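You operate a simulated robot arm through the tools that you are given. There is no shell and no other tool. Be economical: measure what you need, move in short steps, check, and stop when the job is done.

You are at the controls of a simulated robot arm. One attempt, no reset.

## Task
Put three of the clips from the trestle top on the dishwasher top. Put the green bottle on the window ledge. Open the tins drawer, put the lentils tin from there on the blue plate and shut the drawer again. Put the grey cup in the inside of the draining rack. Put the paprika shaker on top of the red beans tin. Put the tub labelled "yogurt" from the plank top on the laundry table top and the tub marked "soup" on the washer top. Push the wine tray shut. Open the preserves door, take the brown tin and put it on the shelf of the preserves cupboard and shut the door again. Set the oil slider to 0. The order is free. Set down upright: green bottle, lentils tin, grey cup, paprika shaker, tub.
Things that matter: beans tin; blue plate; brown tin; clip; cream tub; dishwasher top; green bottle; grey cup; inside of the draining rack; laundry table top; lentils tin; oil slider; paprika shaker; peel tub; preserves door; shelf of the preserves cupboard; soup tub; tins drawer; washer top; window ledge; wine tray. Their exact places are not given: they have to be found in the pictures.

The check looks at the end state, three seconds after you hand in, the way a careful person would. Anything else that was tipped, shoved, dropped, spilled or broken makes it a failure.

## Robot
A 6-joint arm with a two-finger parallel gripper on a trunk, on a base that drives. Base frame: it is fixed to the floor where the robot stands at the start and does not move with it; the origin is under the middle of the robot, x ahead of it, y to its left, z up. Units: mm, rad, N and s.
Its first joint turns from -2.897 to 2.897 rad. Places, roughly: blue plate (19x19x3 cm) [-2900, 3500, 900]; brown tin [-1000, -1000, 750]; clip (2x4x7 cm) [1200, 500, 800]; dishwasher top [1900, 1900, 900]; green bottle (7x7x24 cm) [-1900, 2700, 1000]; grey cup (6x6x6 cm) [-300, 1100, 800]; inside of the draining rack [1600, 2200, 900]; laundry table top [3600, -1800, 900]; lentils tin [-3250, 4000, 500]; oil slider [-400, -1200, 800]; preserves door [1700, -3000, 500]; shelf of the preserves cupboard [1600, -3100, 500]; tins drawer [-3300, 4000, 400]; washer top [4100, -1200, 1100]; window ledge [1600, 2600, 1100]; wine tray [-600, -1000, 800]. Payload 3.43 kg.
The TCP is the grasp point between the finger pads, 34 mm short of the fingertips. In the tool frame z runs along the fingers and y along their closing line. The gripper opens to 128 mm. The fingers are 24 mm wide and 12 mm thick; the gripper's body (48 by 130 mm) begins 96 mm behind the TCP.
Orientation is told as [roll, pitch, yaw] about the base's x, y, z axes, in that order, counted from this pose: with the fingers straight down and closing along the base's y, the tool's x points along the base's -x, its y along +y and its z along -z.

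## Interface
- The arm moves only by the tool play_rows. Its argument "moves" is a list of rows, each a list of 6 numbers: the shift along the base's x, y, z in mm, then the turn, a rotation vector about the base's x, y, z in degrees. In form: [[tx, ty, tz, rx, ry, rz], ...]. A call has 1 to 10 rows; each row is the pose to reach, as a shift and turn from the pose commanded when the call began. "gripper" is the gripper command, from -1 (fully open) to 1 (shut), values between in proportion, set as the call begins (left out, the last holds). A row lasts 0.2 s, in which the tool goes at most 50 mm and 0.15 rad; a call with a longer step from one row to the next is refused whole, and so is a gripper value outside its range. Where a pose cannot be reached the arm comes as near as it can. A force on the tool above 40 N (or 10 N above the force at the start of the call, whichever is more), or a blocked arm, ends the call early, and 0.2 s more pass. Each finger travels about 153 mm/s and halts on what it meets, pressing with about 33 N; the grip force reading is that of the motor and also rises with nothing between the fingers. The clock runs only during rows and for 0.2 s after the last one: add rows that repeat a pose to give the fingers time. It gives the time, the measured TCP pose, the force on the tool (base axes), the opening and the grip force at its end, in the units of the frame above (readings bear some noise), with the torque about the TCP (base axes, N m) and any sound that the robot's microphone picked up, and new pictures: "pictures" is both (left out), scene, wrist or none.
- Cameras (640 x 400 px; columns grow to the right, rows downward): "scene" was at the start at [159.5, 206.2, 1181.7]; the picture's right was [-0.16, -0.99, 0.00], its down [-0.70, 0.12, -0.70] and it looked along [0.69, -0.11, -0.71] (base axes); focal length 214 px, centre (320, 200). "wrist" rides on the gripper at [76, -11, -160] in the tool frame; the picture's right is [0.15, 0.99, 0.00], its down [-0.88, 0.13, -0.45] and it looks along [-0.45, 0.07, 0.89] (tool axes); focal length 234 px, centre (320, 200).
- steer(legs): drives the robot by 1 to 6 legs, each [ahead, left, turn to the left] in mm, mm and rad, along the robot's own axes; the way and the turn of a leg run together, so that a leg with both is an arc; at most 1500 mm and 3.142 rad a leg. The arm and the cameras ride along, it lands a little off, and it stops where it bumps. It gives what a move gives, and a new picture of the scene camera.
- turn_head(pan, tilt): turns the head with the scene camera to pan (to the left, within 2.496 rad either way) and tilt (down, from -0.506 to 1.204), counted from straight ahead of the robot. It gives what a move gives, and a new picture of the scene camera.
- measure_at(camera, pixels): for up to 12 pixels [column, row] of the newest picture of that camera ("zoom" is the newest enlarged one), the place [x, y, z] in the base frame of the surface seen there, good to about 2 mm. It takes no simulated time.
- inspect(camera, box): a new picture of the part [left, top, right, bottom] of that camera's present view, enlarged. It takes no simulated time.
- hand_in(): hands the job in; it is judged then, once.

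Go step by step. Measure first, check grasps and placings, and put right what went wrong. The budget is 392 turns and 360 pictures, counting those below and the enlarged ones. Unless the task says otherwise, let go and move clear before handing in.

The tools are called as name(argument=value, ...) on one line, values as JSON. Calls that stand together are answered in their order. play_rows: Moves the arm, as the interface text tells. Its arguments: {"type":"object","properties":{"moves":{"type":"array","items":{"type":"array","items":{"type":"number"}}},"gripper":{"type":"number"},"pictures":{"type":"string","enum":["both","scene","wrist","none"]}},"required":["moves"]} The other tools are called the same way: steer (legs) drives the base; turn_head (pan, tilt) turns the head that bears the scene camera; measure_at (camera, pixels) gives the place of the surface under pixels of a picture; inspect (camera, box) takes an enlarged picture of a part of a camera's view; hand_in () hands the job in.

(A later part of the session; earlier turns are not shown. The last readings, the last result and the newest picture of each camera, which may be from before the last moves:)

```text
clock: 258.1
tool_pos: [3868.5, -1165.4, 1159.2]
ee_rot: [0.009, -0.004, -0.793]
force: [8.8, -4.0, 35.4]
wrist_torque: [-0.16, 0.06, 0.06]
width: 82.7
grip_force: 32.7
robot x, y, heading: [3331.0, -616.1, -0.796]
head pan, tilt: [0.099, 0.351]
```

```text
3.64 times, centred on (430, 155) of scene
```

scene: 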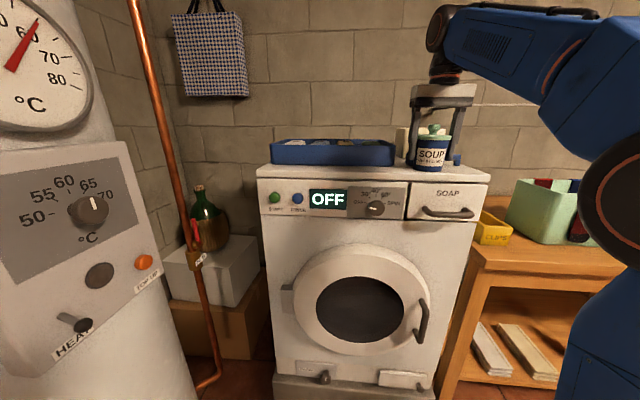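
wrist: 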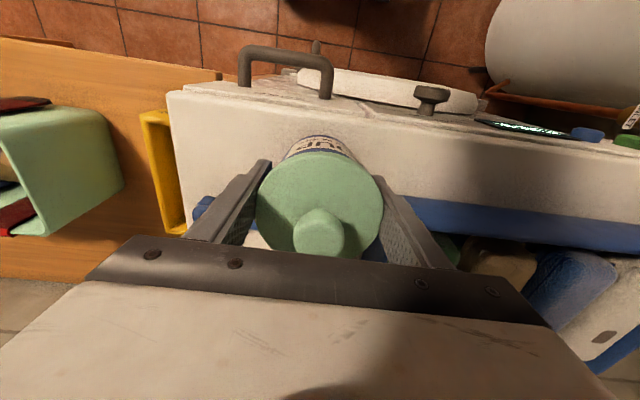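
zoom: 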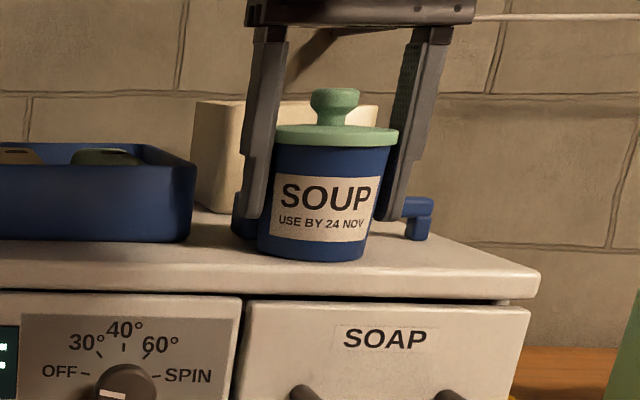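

Set down at 35 N. Ease up, open, and retract horizontally toward me.

play_rows(moves=[[0, 0, 3, 0, 0, 0], [0, 0, 4, 0, 0, 0]], pictures="none")

play_rows(moves=[[0, 0, 0, 0, 0, 0], [0, 0, 0, 0, 0, 0]], gripper=-0.6, pictures="wrist")

```text
clock: 258.7
tool_pos: [3870.4, -1167.4, 1161.8]
ee_rot: [0.007, -0.001, -0.793]
force: [0.1, 0.2, -1.7]
wrist_torque: [-0.01, 0.01, 0.0]
width: 82.9
grip_force: 33.0
robot x, y, heading: [3330.5, -616.0, -0.793]
head pan, tilt: [0.099, 0.351]
```

```text
clock: 259.3
tool_pos: [3870.4, -1167.4, 1162.4]
ee_rot: [0.008, -0.002, -0.793]
force: [0.4, 0.4, 0.1]
wrist_torque: [0.03, 0.02, 0.03]
width: 102.2
grip_force: 0.0
robot x, y, heading: [3334.5, -613.5, -0.794]
head pan, tilt: [0.099, 0.351]
```

wrist: 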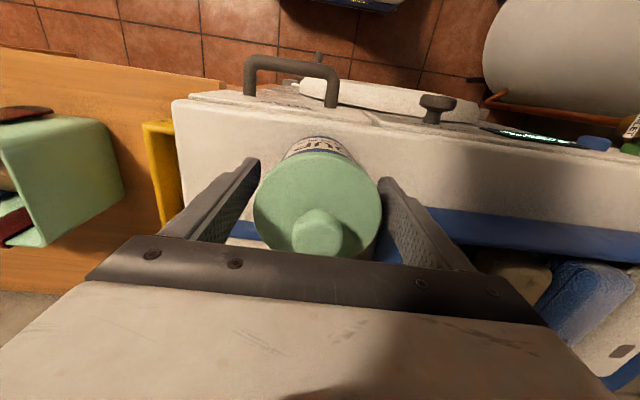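

play_rows(moves=[[-15, 15, 0, 0, 0, 0], [-42, 42, 0, 0, 0, 0], [-72, 72, 0, 0, 0, 0], [-105, 105, 0, 0, 0, 0]], pictures="scene")

inspect(camera="scene", box=[350, 100, 510, 210])

```text
clock: 260.3
tool_pos: [3765.5, -1064.8, 1162.6]
ee_rot: [0.008, 0.001, -0.792]
force: [0.8, 0.0, -0.9]
wrist_torque: [0.08, 0.08, -0.01]
width: 102.6
grip_force: 0.0
robot x, y, heading: [3332.7, -613.8, -0.793]
head pan, tilt: [0.099, 0.351]
```

scene: 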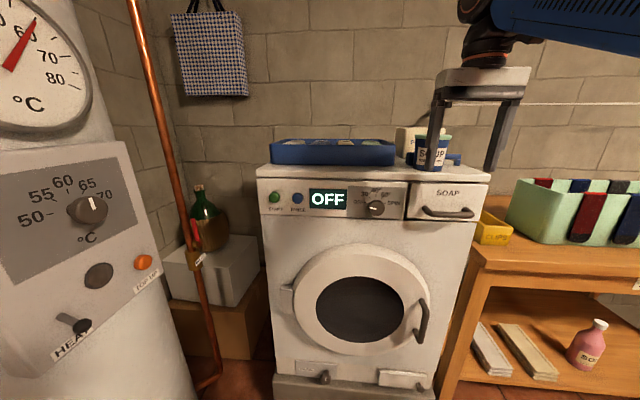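

```text
3.64 times, centred on (430, 155) of scene
```

zoom: 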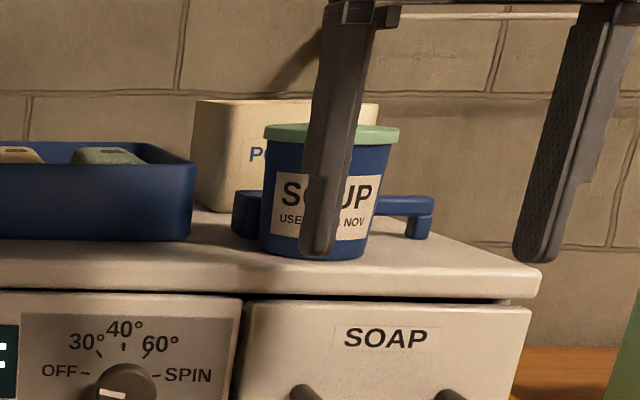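

The soup tub stands on the washer top. Now look at the laundry table and the way south.

turn_head(pan=-0.6, tilt=0.45)

measure_at(camera="scene", pixels=[[200, 200], [320, 200], [420, 180], [300, 180], [250, 230]])

turn_head(pan=-1.5, tilt=0.5)

```text
clock: 261.4
tool_pos: [3765.0, -1064.9, 1162.4]
ee_rot: [0.009, 0.0, -0.793]
force: [0.8, -0.4, 0.3]
wrist_torque: [0.02, -0.05, 0.02]
width: 102.5
grip_force: 0.0
robot x, y, heading: [3330.1, -618.1, -0.795]
head pan, tilt: [-0.6, 0.45]
```

scene: 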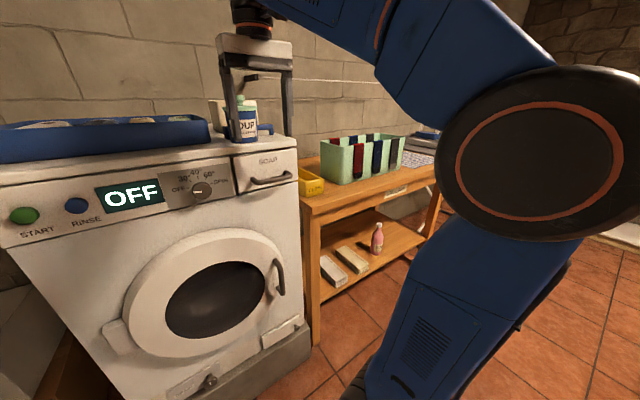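

```text
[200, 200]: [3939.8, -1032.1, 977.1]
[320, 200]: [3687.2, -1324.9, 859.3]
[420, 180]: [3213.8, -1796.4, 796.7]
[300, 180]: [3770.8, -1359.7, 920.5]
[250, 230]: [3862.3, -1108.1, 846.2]
```

```text
clock: 262.6
tool_pos: [3764.4, -1064.9, 1162.8]
ee_rot: [0.008, -0.002, -0.794]
force: [0.4, 0.0, -0.4]
wrist_torque: [-0.02, 0.01, -0.01]
width: 102.6
grip_force: 0.0
robot x, y, heading: [3325.8, -615.6, -0.789]
head pan, tilt: [-1.499, 0.499]
```

scene: 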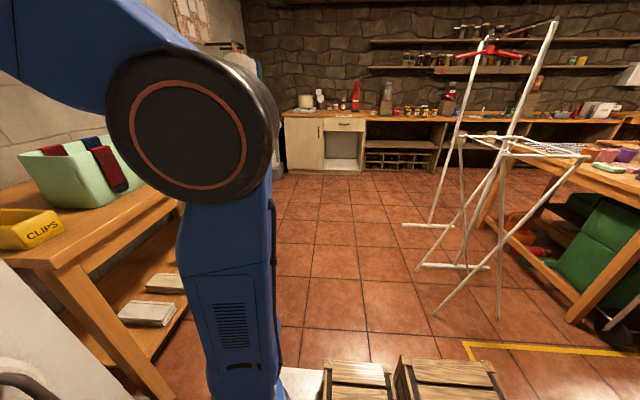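

Clear passage along the east. Measuring the drying rack's feet and the south cupboard.

measure_at(camera="scene", pixels=[[435, 315], [498, 318], [405, 225], [455, 226], [420, 267], [325, 135], [285, 170], [360, 170], [343, 128], [305, 140], [400, 120], [340, 173]])

inspect(camera="scene", box=[260, 60, 460, 190])

```text
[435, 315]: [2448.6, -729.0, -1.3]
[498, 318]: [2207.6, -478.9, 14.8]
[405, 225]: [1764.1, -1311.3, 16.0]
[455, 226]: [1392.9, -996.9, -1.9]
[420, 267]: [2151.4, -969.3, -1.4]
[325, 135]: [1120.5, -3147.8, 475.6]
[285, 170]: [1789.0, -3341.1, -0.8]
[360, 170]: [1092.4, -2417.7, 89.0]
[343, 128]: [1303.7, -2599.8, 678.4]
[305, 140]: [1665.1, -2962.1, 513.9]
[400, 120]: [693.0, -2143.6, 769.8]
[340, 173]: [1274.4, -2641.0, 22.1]
```

```text
3.08 times, centred on (360, 125) of scene
```

zoom: 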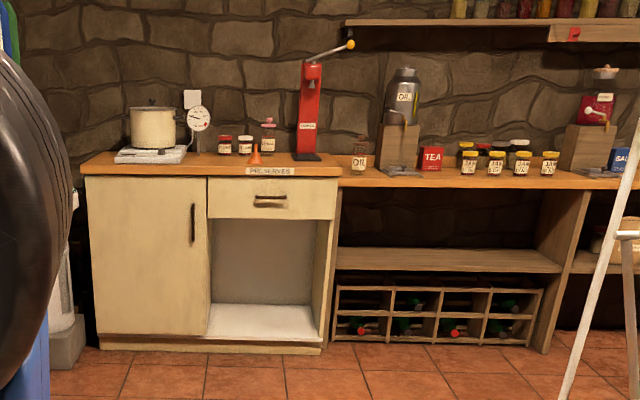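

Drying rack occupies u 1690–2250, v 280–1220; the east lane is free. I'll turn right and drive south, then turn west.

steer(legs=[[-100, 0, 0], [0, 0, -1.571], [1100, 0, 0], [1080, 0, 0], [0, 0, -1.571], [1400, 0, 0]])

```text
clock: 288.1
tool_pos: [258.0, -584.7, 1162.9]
ee_rot: [0.011, -0.001, 2.371]
force: [-0.2, 0.0, -0.6]
wrist_torque: [0.02, -0.04, -0.01]
width: 102.6
grip_force: 0.0
robot x, y, heading: [699.4, -1023.9, 2.37]
head pan, tilt: [-1.499, 0.499]
```

scene: 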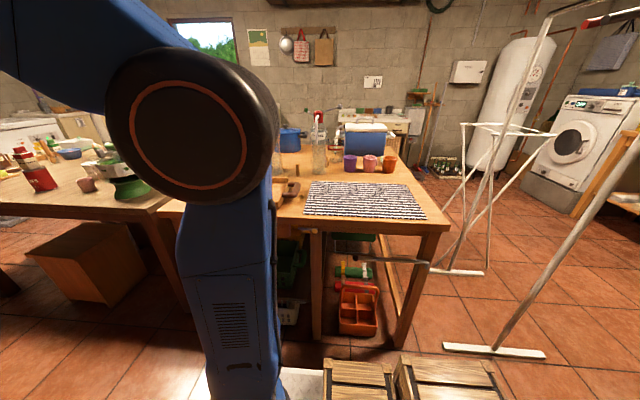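

I'm south of the trestle now; I'll take clip 4 first. Turn to face the trestle and line up at u≈930.

steer(legs=[[0, 0, -1.585], [0, 290, 0]])

turn_head(pan=-0.2, tilt=0.65)

```text
clock: 293.9
tool_pos: [938.1, -381.8, 1162.5]
ee_rot: [0.008, -0.003, 0.792]
force: [-1.0, 0.5, -0.5]
wrist_torque: [0.03, 0.04, -0.02]
width: 102.7
grip_force: 0.1
robot x, y, heading: [498.2, -821.7, 0.794]
head pan, tilt: [-1.499, 0.499]
```

scene: 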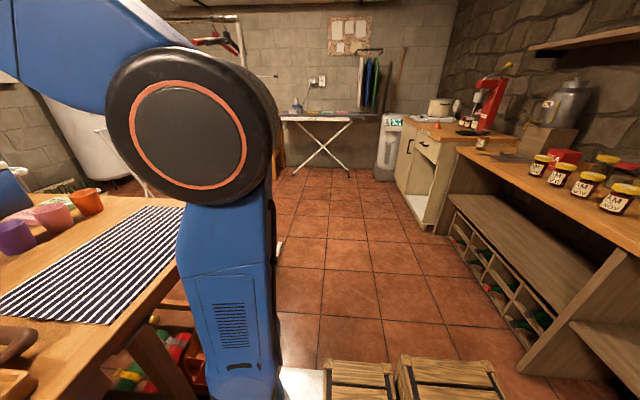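

```text
clock: 295.4
tool_pos: [938.7, -381.5, 1162.6]
ee_rot: [0.009, -0.001, 0.795]
force: [-0.9, 0.2, -0.6]
wrist_torque: [-0.01, 0.0, -0.02]
width: 102.5
grip_force: 0.0
robot x, y, heading: [498.0, -819.1, 0.794]
head pan, tilt: [-0.201, 0.649]
```

scene: 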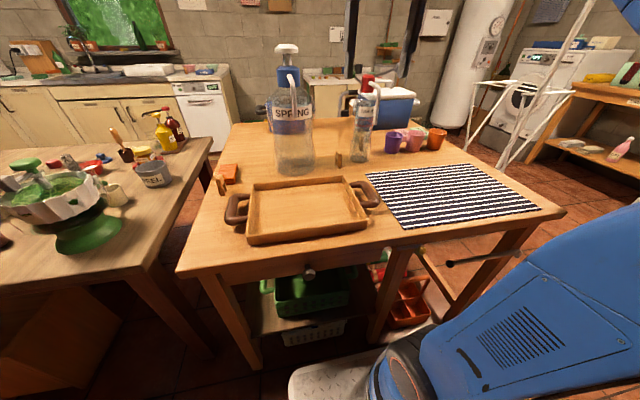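

Clip 4 is at (339,160), in front of the bottle. Move ahead 100 and hover near it.

steer(legs=[[100, 0, 0]])

measure_at(camera="scene", pixels=[[334, 148], [334, 155], [337, 165]])

play_rows(moves=[[15, 15, -40, 0, 0, 0], [30, 30, -80, 0, 0, 0], [30, 30, -110, 0, 0, 0]], gripper=0.2, pictures="both")

```text
clock: 296.7
tool_pos: [1004.1, -314.4, 1163.0]
ee_rot: [0.009, 0.001, 0.792]
force: [-0.5, -0.5, -0.4]
wrist_torque: [-0.02, 0.02, 0.0]
width: 102.4
grip_force: 0.0
robot x, y, heading: [564.9, -754.3, 0.796]
head pan, tilt: [-0.201, 0.649]
stopped in leg 1: the robot was blocked; the commanded pose is now the measured one
```

scene: 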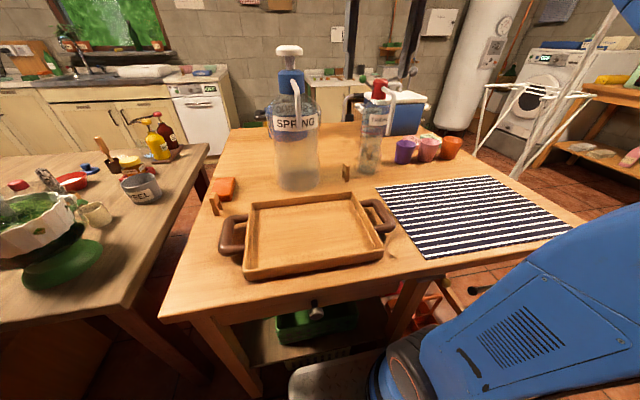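

```text
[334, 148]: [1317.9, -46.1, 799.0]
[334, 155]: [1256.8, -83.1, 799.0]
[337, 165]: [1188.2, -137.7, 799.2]
```

```text
clock: 297.5
tool_pos: [1035.7, -286.4, 1052.2]
ee_rot: [0.01, 0.0, 0.793]
force: [-0.2, -0.6, 0.5]
wrist_torque: [0.02, 0.01, 0.0]
width: 51.1
grip_force: 0.0
robot x, y, heading: [565.4, -755.2, 0.792]
head pan, tilt: [-0.201, 0.649]
```

scene: 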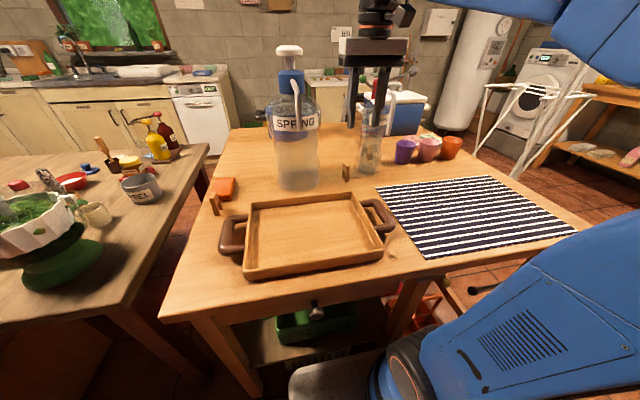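
wrist: 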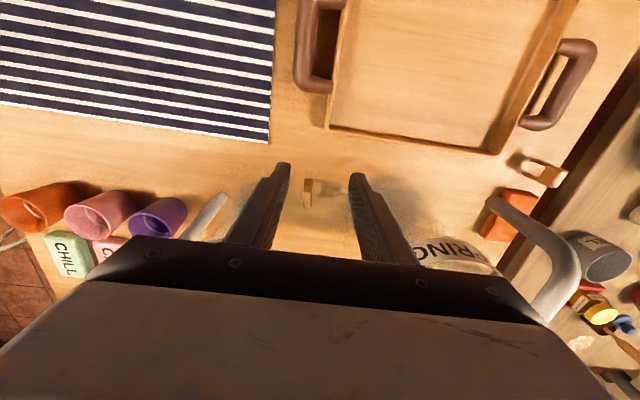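

Clip at (307,190) in the wrist view, thin across the closing line. Measure it and the vessels.

inspect(camera="wrist", box=[200, 140, 500, 290])

measure_at(camera="wrist", pixels=[[307, 180], [307, 190], [307, 200], [307, 206], [205, 215], [235, 220], [370, 215], [540, 230], [450, 250]])

```text
2.13 times, centred on (350, 215) of wrist
```

zoom: 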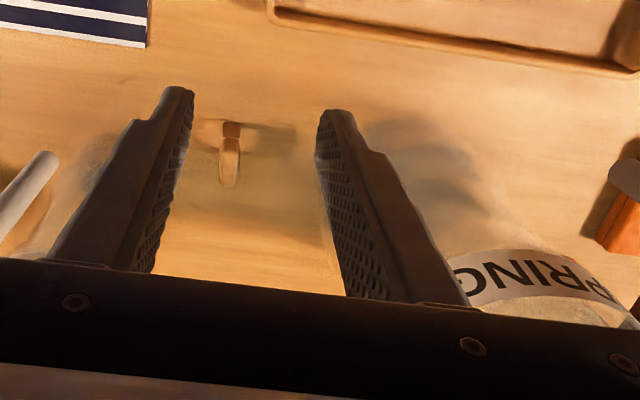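

```text
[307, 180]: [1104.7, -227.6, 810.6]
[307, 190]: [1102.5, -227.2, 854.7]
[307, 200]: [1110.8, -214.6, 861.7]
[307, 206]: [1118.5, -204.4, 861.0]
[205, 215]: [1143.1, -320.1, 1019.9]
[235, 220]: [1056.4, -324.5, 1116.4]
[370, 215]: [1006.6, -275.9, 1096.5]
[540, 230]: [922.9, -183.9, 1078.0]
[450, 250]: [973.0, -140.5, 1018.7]
```

I need the jug's true footprint before going down beside it. Measuring its base and shoulders in the scene picture.

inspect(camera="scene", box=[250, 30, 410, 200])

measure_at(camera="scene", pixels=[[298, 189], [298, 195], [276, 180], [319, 180], [270, 125], [319, 125], [295, 123], [365, 172], [346, 165], [346, 178], [382, 130]])

```text
2.35 times, centred on (330, 115) of scene
```

zoom: 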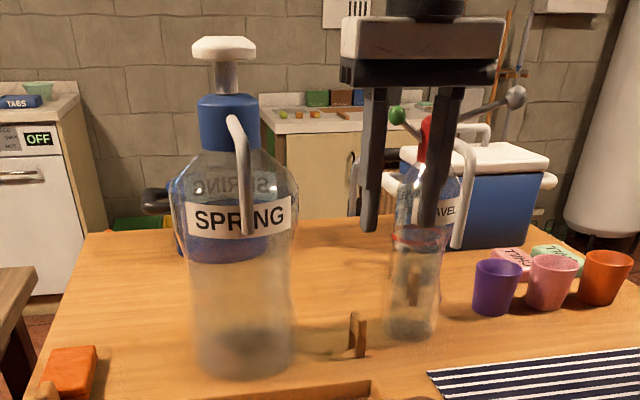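

```text
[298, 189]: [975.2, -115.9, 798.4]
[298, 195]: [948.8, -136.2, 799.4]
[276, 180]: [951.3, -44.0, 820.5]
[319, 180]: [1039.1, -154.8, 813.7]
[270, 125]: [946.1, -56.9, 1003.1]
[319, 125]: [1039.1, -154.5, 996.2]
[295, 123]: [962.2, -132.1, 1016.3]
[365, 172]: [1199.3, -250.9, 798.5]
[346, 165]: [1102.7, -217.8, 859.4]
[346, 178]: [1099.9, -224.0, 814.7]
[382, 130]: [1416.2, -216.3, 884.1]
```

Jug centre ≈ (1005,-90), radius 70 – there's ~28 mm clearance each side. I'll advance to (1104,-221) and look again before descending.

play_rows(moves=[[25, 23, 0, 0, 0, 0], [50, 46, 0, 0, 0, 0], [69, 64, 0, 0, 0, 0], [69, 64, -40, 0, 0, 0], [69, 64, -80, 0, 0, 0]], gripper=0.25, pictures="both")

```text
clock: 298.7
tool_pos: [1103.2, -220.0, 972.6]
ee_rot: [0.009, -0.001, 0.791]
force: [-0.1, -0.1, 0.9]
wrist_torque: [-0.01, 0.01, -0.02]
width: 48.0
grip_force: 0.1
robot x, y, heading: [564.3, -754.0, 0.793]
head pan, tilt: [-0.201, 0.649]
```

scene: 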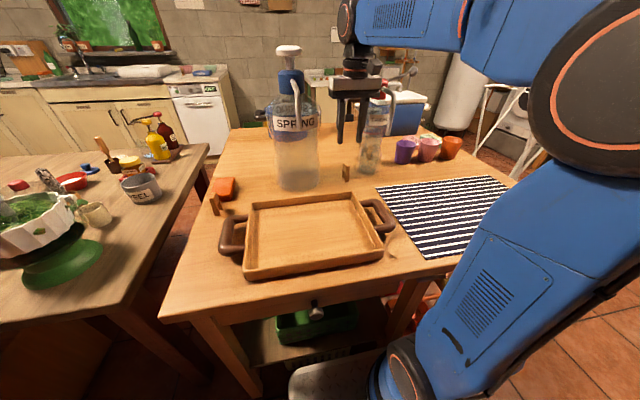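
wrist: 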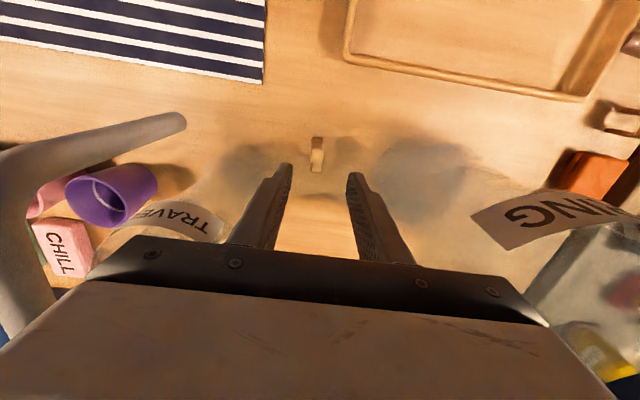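

measure_at(camera="wrist", pixels=[[178, 122], [120, 140], [50, 200], [317, 142], [317, 155], [317, 168], [215, 225], [480, 215]])

```text
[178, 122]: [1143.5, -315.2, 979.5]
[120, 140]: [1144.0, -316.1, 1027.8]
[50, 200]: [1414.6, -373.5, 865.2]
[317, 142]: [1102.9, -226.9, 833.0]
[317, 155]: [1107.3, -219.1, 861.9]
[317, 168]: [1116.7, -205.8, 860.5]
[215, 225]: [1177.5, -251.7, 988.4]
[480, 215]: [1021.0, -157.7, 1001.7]
```

Clearances ~10–15 mm. Shift slightly toward me, and descend to z 846.

play_rows(moves=[[-5, -2, -20, 0, 0, 0], [-5, -2, -50, 0, 0, 0], [-5, -2, -80, 0, 0, 0], [-5, -2, -110, 0, 0, 0], [-5, -2, -126, 0, 0, 0]], pictures="both")

```text
clock: 299.9
tool_pos: [1098.6, -222.6, 846.2]
ee_rot: [0.008, 0.0, 0.792]
force: [-0.6, 0.2, -0.7]
wrist_torque: [0.02, -0.02, -0.02]
width: 48.1
grip_force: 0.0
robot x, y, heading: [562.7, -752.1, 0.794]
head pan, tilt: [-0.201, 0.649]
```

scene: 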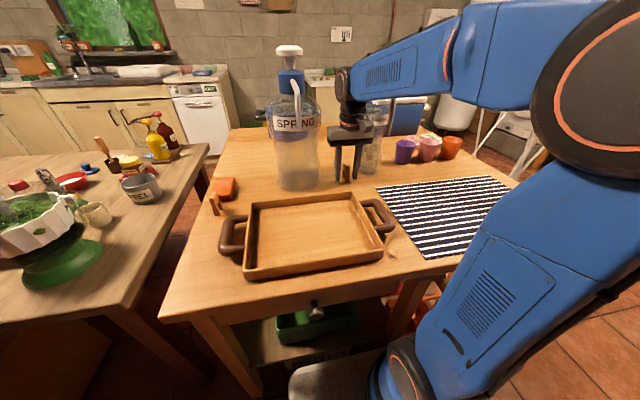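
wrist: 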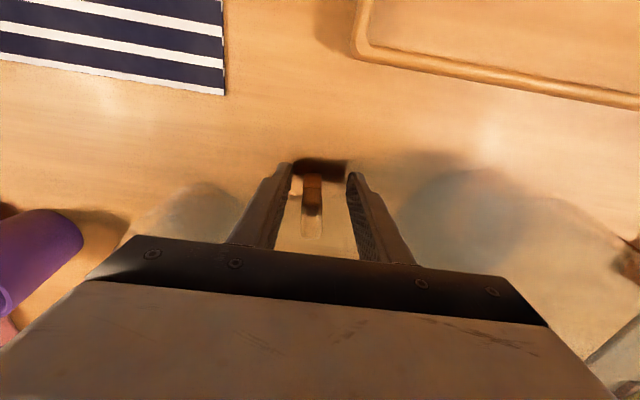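

Clip lies between the fingers (312,195). Close and lift straight up.

play_rows(moves=[[0, 0, 0, 0, 0, 0], [0, 0, 0, 0, 0, 0]], gripper=1, pictures="wrist")

play_rows(moves=[[0, 0, 15, 0, 0, 0], [0, 0, 60, 0, 0, 0], [0, 0, 105, 0, 0, 0], [0, 0, 150, 0, 0, 0], [0, 0, 195, 0, 0, 0], [-20, -20, 230, 0, 0, 0], [-50, -50, 250, 0, 0, 0], [-80, -80, 270, 0, 0, 0], [-110, -110, 280, 0, 0, 0]], pictures="both")

```text
clock: 300.5
tool_pos: [1098.1, -223.9, 846.9]
ee_rot: [0.009, 0.001, 0.792]
force: [0.0, 0.2, 0.2]
wrist_torque: [-0.02, 0.01, 0.01]
width: 14.9
grip_force: 33.3
robot x, y, heading: [563.5, -758.8, 0.791]
head pan, tilt: [-0.201, 0.649]
```

wrist: 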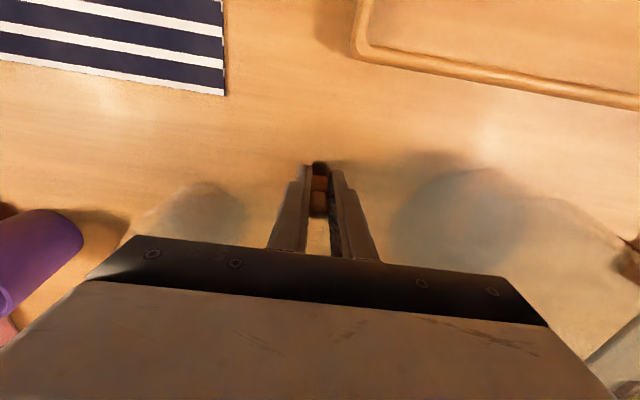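

```text
clock: 302.5
tool_pos: [989.7, -333.5, 1124.1]
ee_rot: [0.009, 0.002, 0.791]
force: [0.9, -0.1, -0.6]
wrist_torque: [-0.05, 0.06, 0.0]
width: 14.7
grip_force: 33.4
robot x, y, heading: [566.1, -758.1, 0.793]
head pan, tilt: [-0.201, 0.649]
```

scene: 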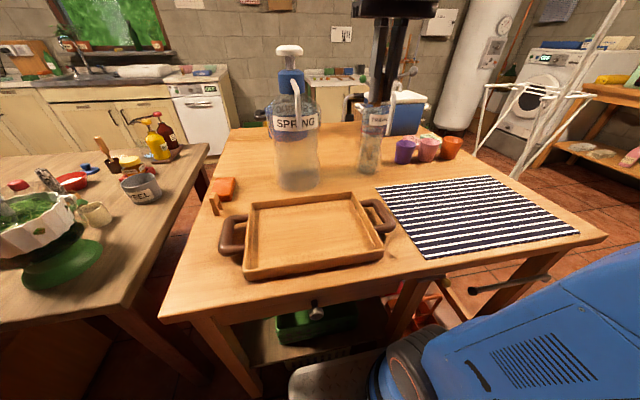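
wrist: 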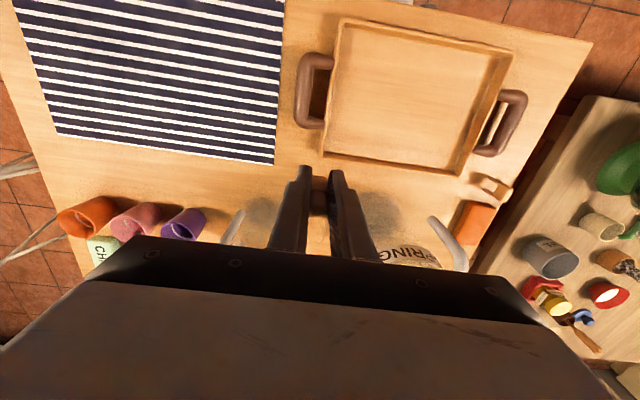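

Clip 4 is held. I'll return by the west route to the dishwasher.

steer(legs=[[-80, 0, -0.006], [0, 1190, 0], [0, 1175, 0], [960, 0, 0], [940, 0, 0], [0, -1480, 0]])

turn_head(pan=-0.1, tilt=0.6)

```text
clock: 330.6
tool_pos: [1599.7, 1530.0, 1124.1]
ee_rot: [0.008, 0.001, 0.755]
force: [-0.2, 1.2, 0.0]
wrist_torque: [0.01, 0.02, -0.02]
width: 14.7
grip_force: 33.0
robot x, y, heading: [1158.0, 1125.0, 0.759]
head pan, tilt: [-0.201, 0.649]
```

scene: 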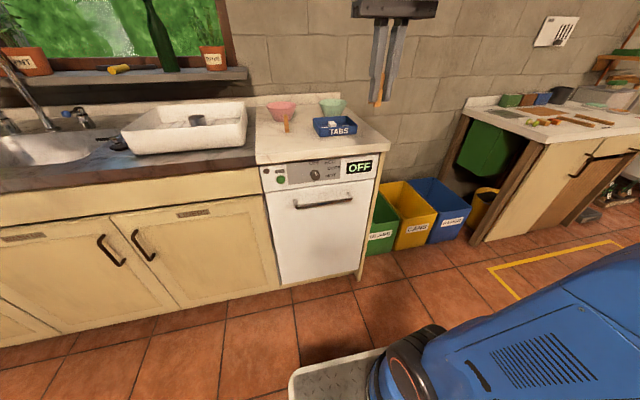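

```text
clock: 331.2
tool_pos: [1598.8, 1530.8, 1124.2]
ee_rot: [0.007, 0.0, 0.755]
force: [-0.2, 0.5, -0.8]
wrist_torque: [0.03, -0.01, -0.01]
width: 15.0
grip_force: 33.2
robot x, y, heading: [1156.1, 1127.6, 0.754]
head pan, tilt: [-0.099, 0.6]
```

scene: 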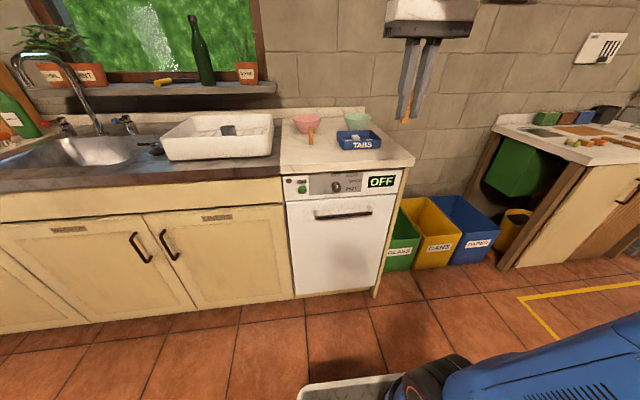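

Clip 1 stands (311,135). Drive ahead 250, and straighten.

steer(legs=[[0, 0, 0.03], [250, 0, 0]])

```text
clock: 333.4
tool_pos: [1764.2, 1725.5, 1124.4]
ee_rot: [0.01, -0.002, 0.791]
force: [-0.6, 0.7, -0.7]
wrist_torque: [-0.01, 0.04, -0.01]
width: 14.9
grip_force: 32.8
robot x, y, heading: [1338.5, 1302.5, 0.793]
head pan, tilt: [-0.099, 0.6]
```

scene: 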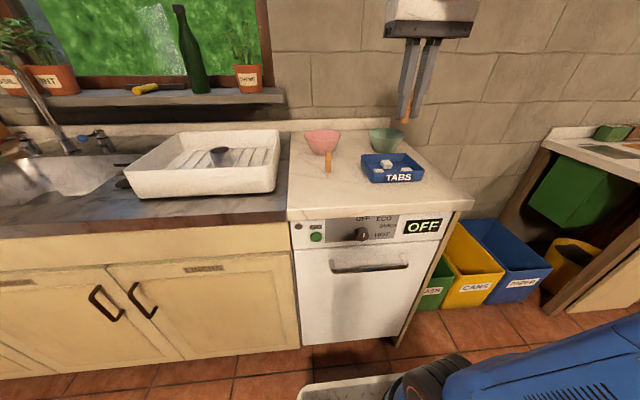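

play_rows(moves=[[-16, 40, 0, 0, 0, 0], [-32, 80, 0, 0, 0, 0], [-48, 120, 0, 0, 0, 0], [-63, 158, 0, 0, 0, 0], [-63, 158, -45, 0, 0, 0], [-63, 158, -90, 0, 0, 0], [-63, 158, -135, 0, 0, 0], [-63, 158, -170, 0, 0, 0]], pictures="wrist")

```text
clock: 335.2
tool_pos: [1700.0, 1884.9, 958.3]
ee_rot: [0.008, 0.0, 0.791]
force: [0.3, 0.4, -0.4]
wrist_torque: [0.0, 0.05, -0.03]
width: 15.0
grip_force: 33.7
robot x, y, heading: [1338.2, 1302.6, 0.789]
head pan, tilt: [-0.099, 0.6]
```

wrist: 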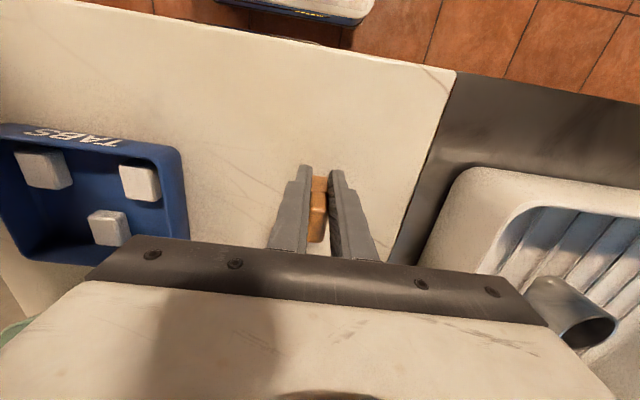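

play_rows(moves=[[0, 0, -6, 0, 0, 0], [0, 0, -9, 0, 0, 0], [0, 0, -11, 0, 0, 0], [0, 0, -13, 0, 0, 0], [0, 0, -15, 0, 0, 0], [0, 0, -17, 0, 0, 0]], pictures="none")

```text
clock: 336.6
tool_pos: [1699.9, 1882.2, 938.9]
ee_rot: [0.012, -0.002, 0.79]
force: [-1.7, 0.2, 28.6]
wrist_torque: [0.15, -0.18, 0.02]
width: 14.9
grip_force: 32.8
robot x, y, heading: [1339.5, 1306.7, 0.788]
head pan, tilt: [-0.099, 0.6]
```

play_rows(moves=[[0, 0, 3, 0, 0, 0]], pictures="none")

play_rows(moves=[[0, 0, 0, 0, 0, 0], [0, 0, 0, 0, 0, 0]], gripper=0.4, pictures="none")

play_rows(moves=[[0, 0, 30, 0, 0, 0], [0, 0, 80, 0, 0, 0], [0, 0, 130, 0, 0, 0], [0, 0, 180, 0, 0, 0]], pictures="both")

```text
clock: 337.0
tool_pos: [1701.1, 1883.7, 938.5]
ee_rot: [0.007, 0.001, 0.791]
force: [0.7, 1.0, 1.1]
wrist_torque: [0.02, 0.0, 0.01]
width: 14.7
grip_force: 32.8
robot x, y, heading: [1339.2, 1302.2, 0.787]
head pan, tilt: [-0.099, 0.6]
```

```text
clock: 337.6
tool_pos: [1700.1, 1884.6, 940.8]
ee_rot: [0.009, 0.0, 0.791]
force: [-0.6, 0.9, -0.1]
wrist_torque: [0.01, -0.02, 0.01]
width: 38.5
grip_force: 0.0
robot x, y, heading: [1339.3, 1308.6, 0.79]
head pan, tilt: [-0.099, 0.6]
```

```text
clock: 338.6
tool_pos: [1699.8, 1883.2, 1118.8]
ee_rot: [0.009, 0.0, 0.789]
force: [0.4, 0.5, -0.4]
wrist_torque: [0.02, -0.01, 0.01]
width: 38.4
grip_force: 0.0
robot x, y, heading: [1335.1, 1305.3, 0.792]
head pan, tilt: [-0.099, 0.6]
```

scene: 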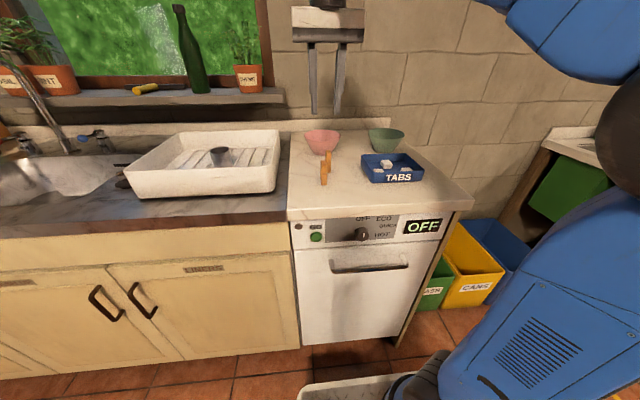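
wrist: 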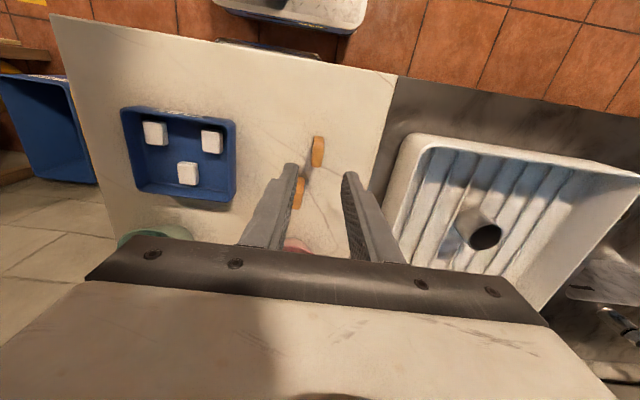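

Two clips are down. Now the third (at ~(766,9)) from the south: back out and loop around the west side.

steer(legs=[[-220, 0, -0.005], [0, 1455, 0], [-930, 0, 0], [-920, 0, 0], [0, -920, 0], [0, -910, 0]])

turn_head(pan=-0.1, tilt=0.75)

```text
clock: 364.9
tool_pos: [560.7, 114.7, 1120.6]
ee_rot: [0.009, -0.001, 0.809]
force: [0.7, -0.6, 0.3]
wrist_torque: [0.0, -0.02, 0.01]
width: 38.2
grip_force: 0.1
robot x, y, heading: [208.1, -470.8, 0.808]
head pan, tilt: [-0.099, 0.6]
```

scene: 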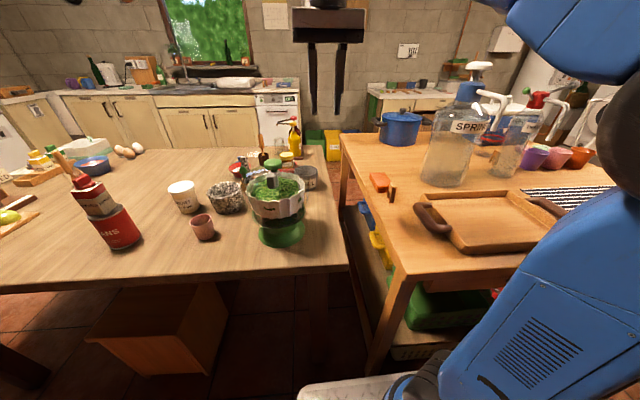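

```text
clock: 365.6
tool_pos: [560.8, 114.2, 1119.9]
ee_rot: [0.008, 0.001, 0.809]
force: [0.0, 0.6, 0.2]
wrist_torque: [-0.05, 0.0, -0.01]
width: 38.2
grip_force: 0.0
robot x, y, heading: [207.6, -472.3, 0.808]
head pan, tilt: [-0.099, 0.75]
```

scene: 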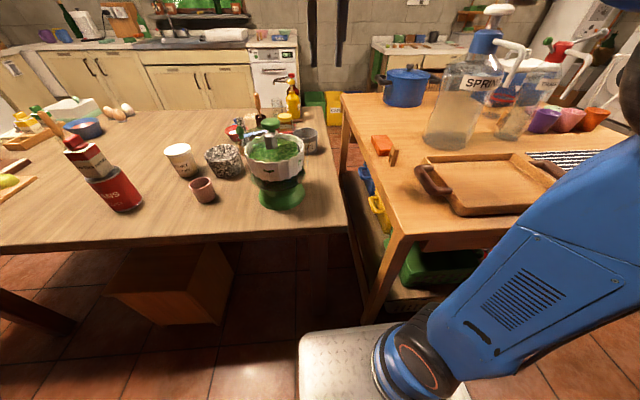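

Moving above clip 1.

play_rows(moves=[[41, -21, 0, 0, 0, 0], [82, -42, 0, 0, 0, 0], [123, -63, 0, 0, 0, 0], [164, -84, 0, 0, 0, 0], [205, -105, 0, 0, 0, 0], [205, -105, -45, 0, 0, 0], [205, -105, -90, 0, 0, 0]], gripper=0.25, pictures="wrist")

```text
clock: 367.2
tool_pos: [768.6, 10.3, 1031.0]
ee_rot: [0.007, 0.0, 0.808]
force: [0.1, 0.1, 0.0]
wrist_torque: [0.02, -0.02, 0.04]
width: 48.0
grip_force: 0.1
robot x, y, heading: [203.4, -470.2, 0.805]
head pan, tilt: [-0.099, 0.75]
```

wrist: 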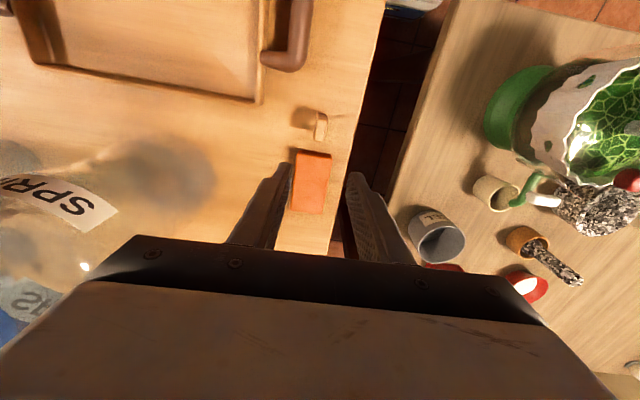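

inspect(camera="wrist", box=[270, 90, 370, 170])

measure_at(camera="wrist", pixels=[[322, 115], [321, 126], [320, 138], [300, 152], [330, 155], [60, 195], [290, 55], [270, 62]])

```text
5.00 times, centred on (320, 130) of wrist
```

zoom: 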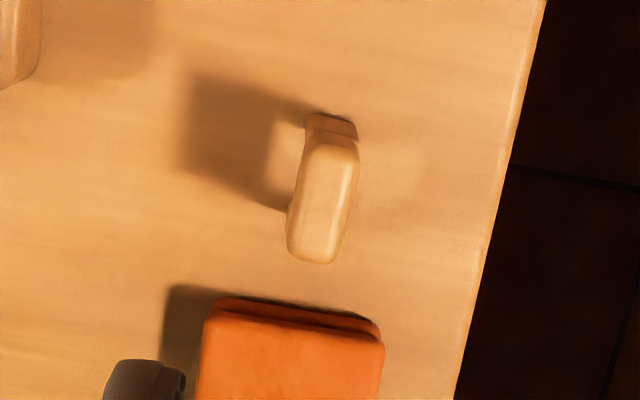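

```text
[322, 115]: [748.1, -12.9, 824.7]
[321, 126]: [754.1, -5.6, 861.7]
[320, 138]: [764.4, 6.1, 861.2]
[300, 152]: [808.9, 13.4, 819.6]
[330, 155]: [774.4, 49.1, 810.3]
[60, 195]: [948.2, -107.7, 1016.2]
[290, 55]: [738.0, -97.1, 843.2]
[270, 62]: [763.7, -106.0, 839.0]
```

Clip centre ≈ (757,-1). Descend to z 846 and grip.

play_rows(moves=[[-11, -12, -45, 0, 0, 0], [-11, -12, -90, 0, 0, 0], [-11, -12, -135, 0, 0, 0], [-11, -12, -170, 0, 0, 0], [-11, -12, -185, 0, 0, 0]], pictures="wrist")

play_rows(moves=[[0, 0, 0, 0, 0, 0], [0, 0, 0, 0, 0, 0]], gripper=1, pictures="none")

play_rows(moves=[[0, 0, 30, 0, 0, 0], [0, 0, 80, 0, 0, 0], [0, 0, 130, 0, 0, 0], [0, 0, 180, 0, 0, 0], [0, 0, 230, 0, 0, 0], [-30, -20, 260, 0, 0, 0], [-60, -40, 280, 0, 0, 0]], pictures="wrist")

```text
clock: 368.4
tool_pos: [754.5, -3.2, 845.8]
ee_rot: [0.009, -0.001, 0.807]
force: [0.4, 0.1, -0.2]
wrist_torque: [0.0, 0.04, -0.02]
width: 47.9
grip_force: 0.1
robot x, y, heading: [207.2, -470.0, 0.809]
head pan, tilt: [-0.099, 0.75]
```

wrist: 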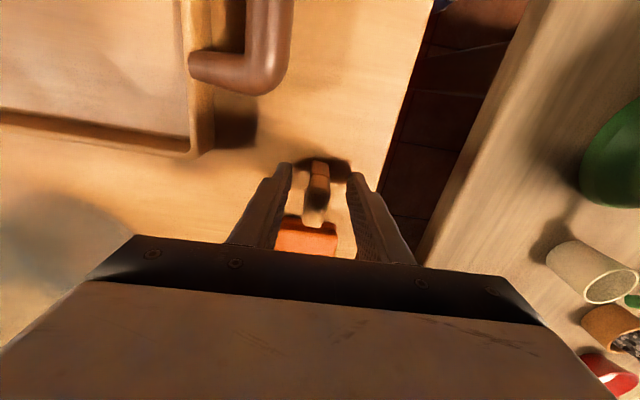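

```text
clock: 369.0
tool_pos: [755.4, -2.0, 845.7]
ee_rot: [0.007, 0.001, 0.808]
force: [0.1, 0.1, 0.1]
wrist_torque: [-0.01, -0.01, -0.01]
width: 14.6
grip_force: 33.1
robot x, y, heading: [208.4, -473.8, 0.805]
head pan, tilt: [-0.099, 0.75]
```

```text
clock: 370.6
tool_pos: [693.4, -40.6, 1125.9]
ee_rot: [0.009, 0.002, 0.809]
force: [0.7, 0.1, -0.6]
wrist_torque: [-0.06, 0.01, 0.03]
width: 14.7
grip_force: 32.3
robot x, y, heading: [207.7, -469.3, 0.809]
head pan, tilt: [-0.099, 0.75]
```

wrist: 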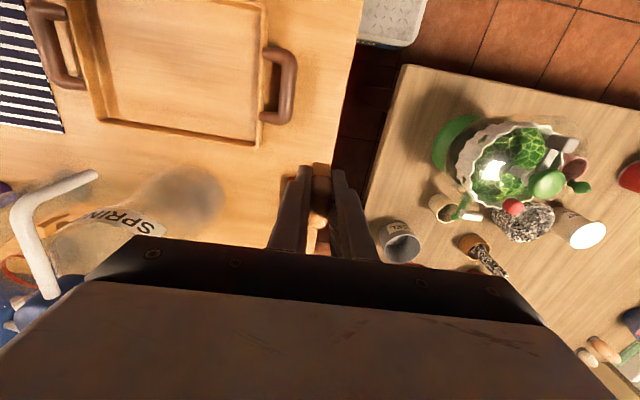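

Third clip held. Loop back to the dishwasher.

steer(legs=[[-20, 0, -0.023], [0, 960, 0], [0, 950, 0], [930, 0, 0], [930, 0, 0], [0, -1440, 0]])

```text
clock: 396.3
tool_pos: [1747.3, 1574.6, 1123.9]
ee_rot: [0.008, 0.001, 0.767]
force: [0.4, -0.1, 0.4]
wrist_torque: [0.0, 0.03, -0.01]
width: 14.7
grip_force: 33.0
robot x, y, heading: [1244.8, 1163.0, 0.767]
head pan, tilt: [-0.099, 0.75]
```

scene: 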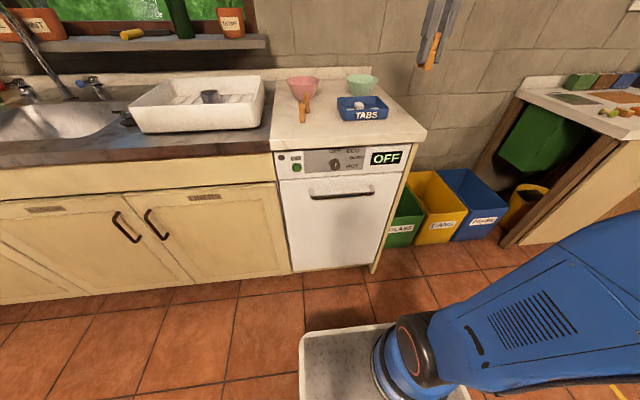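

steer(legs=[[170, 0, 0.018]])

measure_at(camera="scene", pixels=[[330, 130], [325, 150], [340, 135]])

```text
clock: 397.8
tool_pos: [1860.3, 1700.2, 1124.0]
ee_rot: [0.009, 0.0, 0.785]
force: [1.4, 0.0, 0.4]
wrist_torque: [-0.01, 0.0, 0.0]
width: 14.7
grip_force: 32.8
robot x, y, heading: [1362.7, 1283.6, 0.778]
head pan, tilt: [-0.099, 0.75]
```

scene: 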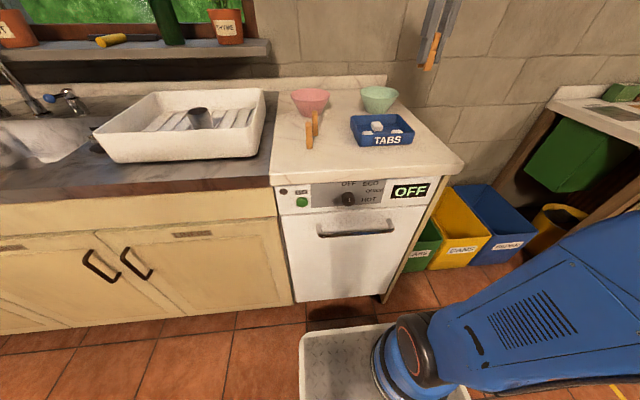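

```text
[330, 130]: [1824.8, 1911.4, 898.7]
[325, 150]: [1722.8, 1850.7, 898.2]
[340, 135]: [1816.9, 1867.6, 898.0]
```

Move above P3 ≈ (1733,1803) and lower close to the surface.

play_rows(moves=[[-32, 26, 0, 0, 0, 0], [-64, 52, 0, 0, 0, 0], [-96, 78, 0, 0, 0, 0], [-127, 103, 0, 0, 0, 0], [-127, 103, -45, 0, 0, 0], [-127, 103, -90, 0, 0, 0], [-127, 103, -135, 0, 0, 0], [-127, 103, -170, 0, 0, 0]], pictures="wrist")

```text
clock: 399.6
tool_pos: [1732.8, 1804.7, 954.8]
ee_rot: [0.01, 0.002, 0.784]
force: [-0.1, 0.0, 0.1]
wrist_torque: [0.03, 0.04, 0.02]
width: 14.7
grip_force: 33.0
robot x, y, heading: [1362.3, 1282.7, 0.779]
head pan, tilt: [-0.099, 0.75]
```

wrist: 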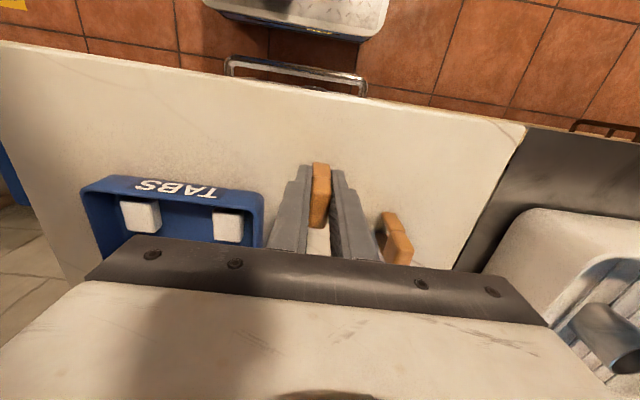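

play_rows(moves=[[0, 0, -5, 0, 0, 0], [0, 0, -8, 0, 0, 0], [0, 0, -10, 0, 0, 0], [0, 0, -12, 0, 0, 0], [0, 0, -14, 0, 0, 0], [0, 0, -16, 0, 0, 0]], pictures="none")

```text
clock: 401.0
tool_pos: [1733.6, 1803.8, 939.9]
ee_rot: [0.008, -0.001, 0.783]
force: [-2.7, -0.8, 29.4]
wrist_torque: [-0.05, 0.08, -0.01]
width: 15.0
grip_force: 32.6
robot x, y, heading: [1368.1, 1284.2, 0.786]
head pan, tilt: [-0.099, 0.75]
```

play_rows(moves=[[0, 0, 3, 0, 0, 0]], pictures="none")

play_rows(moves=[[0, 0, 0, 0, 0, 0], [0, 0, 0, 0, 0, 0]], gripper=0.4, pictures="none")

play_rows(moves=[[0, 0, 30, 0, 0, 0], [0, 0, 80, 0, 0, 0], [0, 0, 130, 0, 0, 0], [0, 0, 180, 0, 0, 0]], pictures="both")

```text
clock: 401.4
tool_pos: [1734.1, 1804.4, 942.2]
ee_rot: [0.007, 0.001, 0.782]
force: [0.0, 0.2, 0.4]
wrist_torque: [0.01, 0.02, -0.01]
width: 14.6
grip_force: 32.9
robot x, y, heading: [1365.1, 1283.6, 0.783]
head pan, tilt: [-0.099, 0.75]
```

```text
clock: 402.0
tool_pos: [1735.9, 1804.8, 943.6]
ee_rot: [0.01, 0.0, 0.784]
force: [-0.2, 0.0, 0.7]
wrist_torque: [-0.02, -0.02, 0.0]
width: 38.5
grip_force: 0.1
robot x, y, heading: [1366.1, 1281.9, 0.786]
head pan, tilt: [-0.099, 0.75]
```

```text
clock: 403.0
tool_pos: [1731.6, 1801.0, 1122.8]
ee_rot: [0.008, 0.001, 0.785]
force: [-0.2, 0.2, 0.5]
wrist_torque: [0.0, 0.01, -0.01]
width: 38.5
grip_force: 0.1
robot x, y, heading: [1361.9, 1280.2, 0.783]
head pan, tilt: [-0.099, 0.75]
```

scene: 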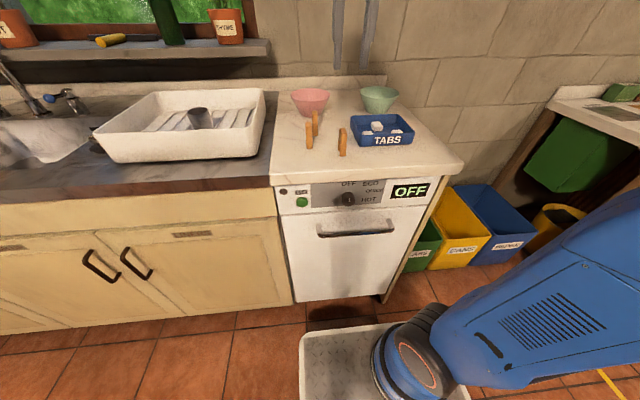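
wrist: 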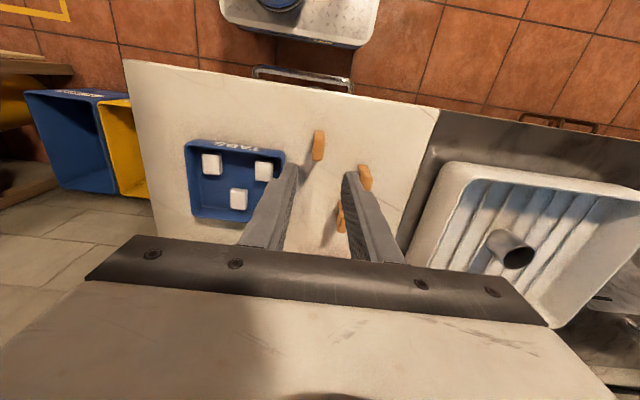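

All three clips stand on the dishwasher top. Next the lentils/tins drawer in the far west: drive there.

steer(legs=[[-220, 0, 0], [0, 1490, 0], [-1030, 0, 0], [-1000, 0, 0], [0, 1400, 0], [0, 1400, 0]])

turn_head(pan=0.5, tilt=0.5)

```text
clock: 434.6
tool_pos: [-2809.7, 3397.3, 1122.8]
ee_rot: [0.01, -0.001, 0.734]
force: [0.8, 0.4, 0.8]
wrist_torque: [-0.01, 0.01, 0.01]
width: 38.6
grip_force: 0.1
robot x, y, heading: [-3198.7, 2897.7, 0.732]
head pan, tilt: [-0.099, 0.75]
```

scene: 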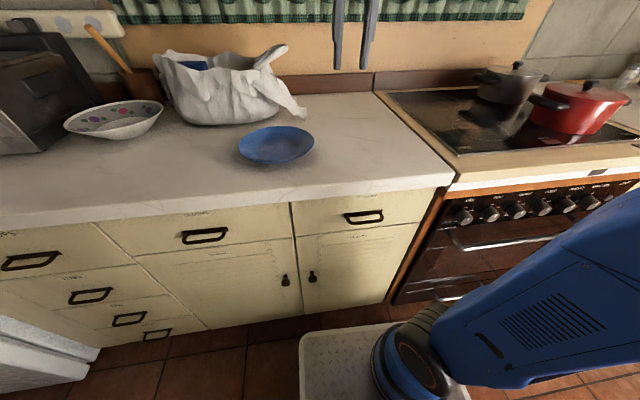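

```text
clock: 435.6
tool_pos: [-2809.0, 3397.3, 1122.9]
ee_rot: [0.008, 0.001, 0.735]
force: [0.6, 0.5, 0.4]
wrist_torque: [0.03, -0.01, -0.03]
width: 38.3
grip_force: 0.0
robot x, y, heading: [-3198.7, 2898.4, 0.735]
head pan, tilt: [0.499, 0.499]
```

scene: 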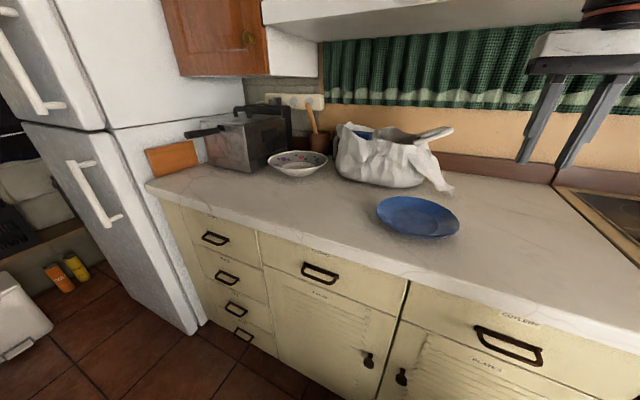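

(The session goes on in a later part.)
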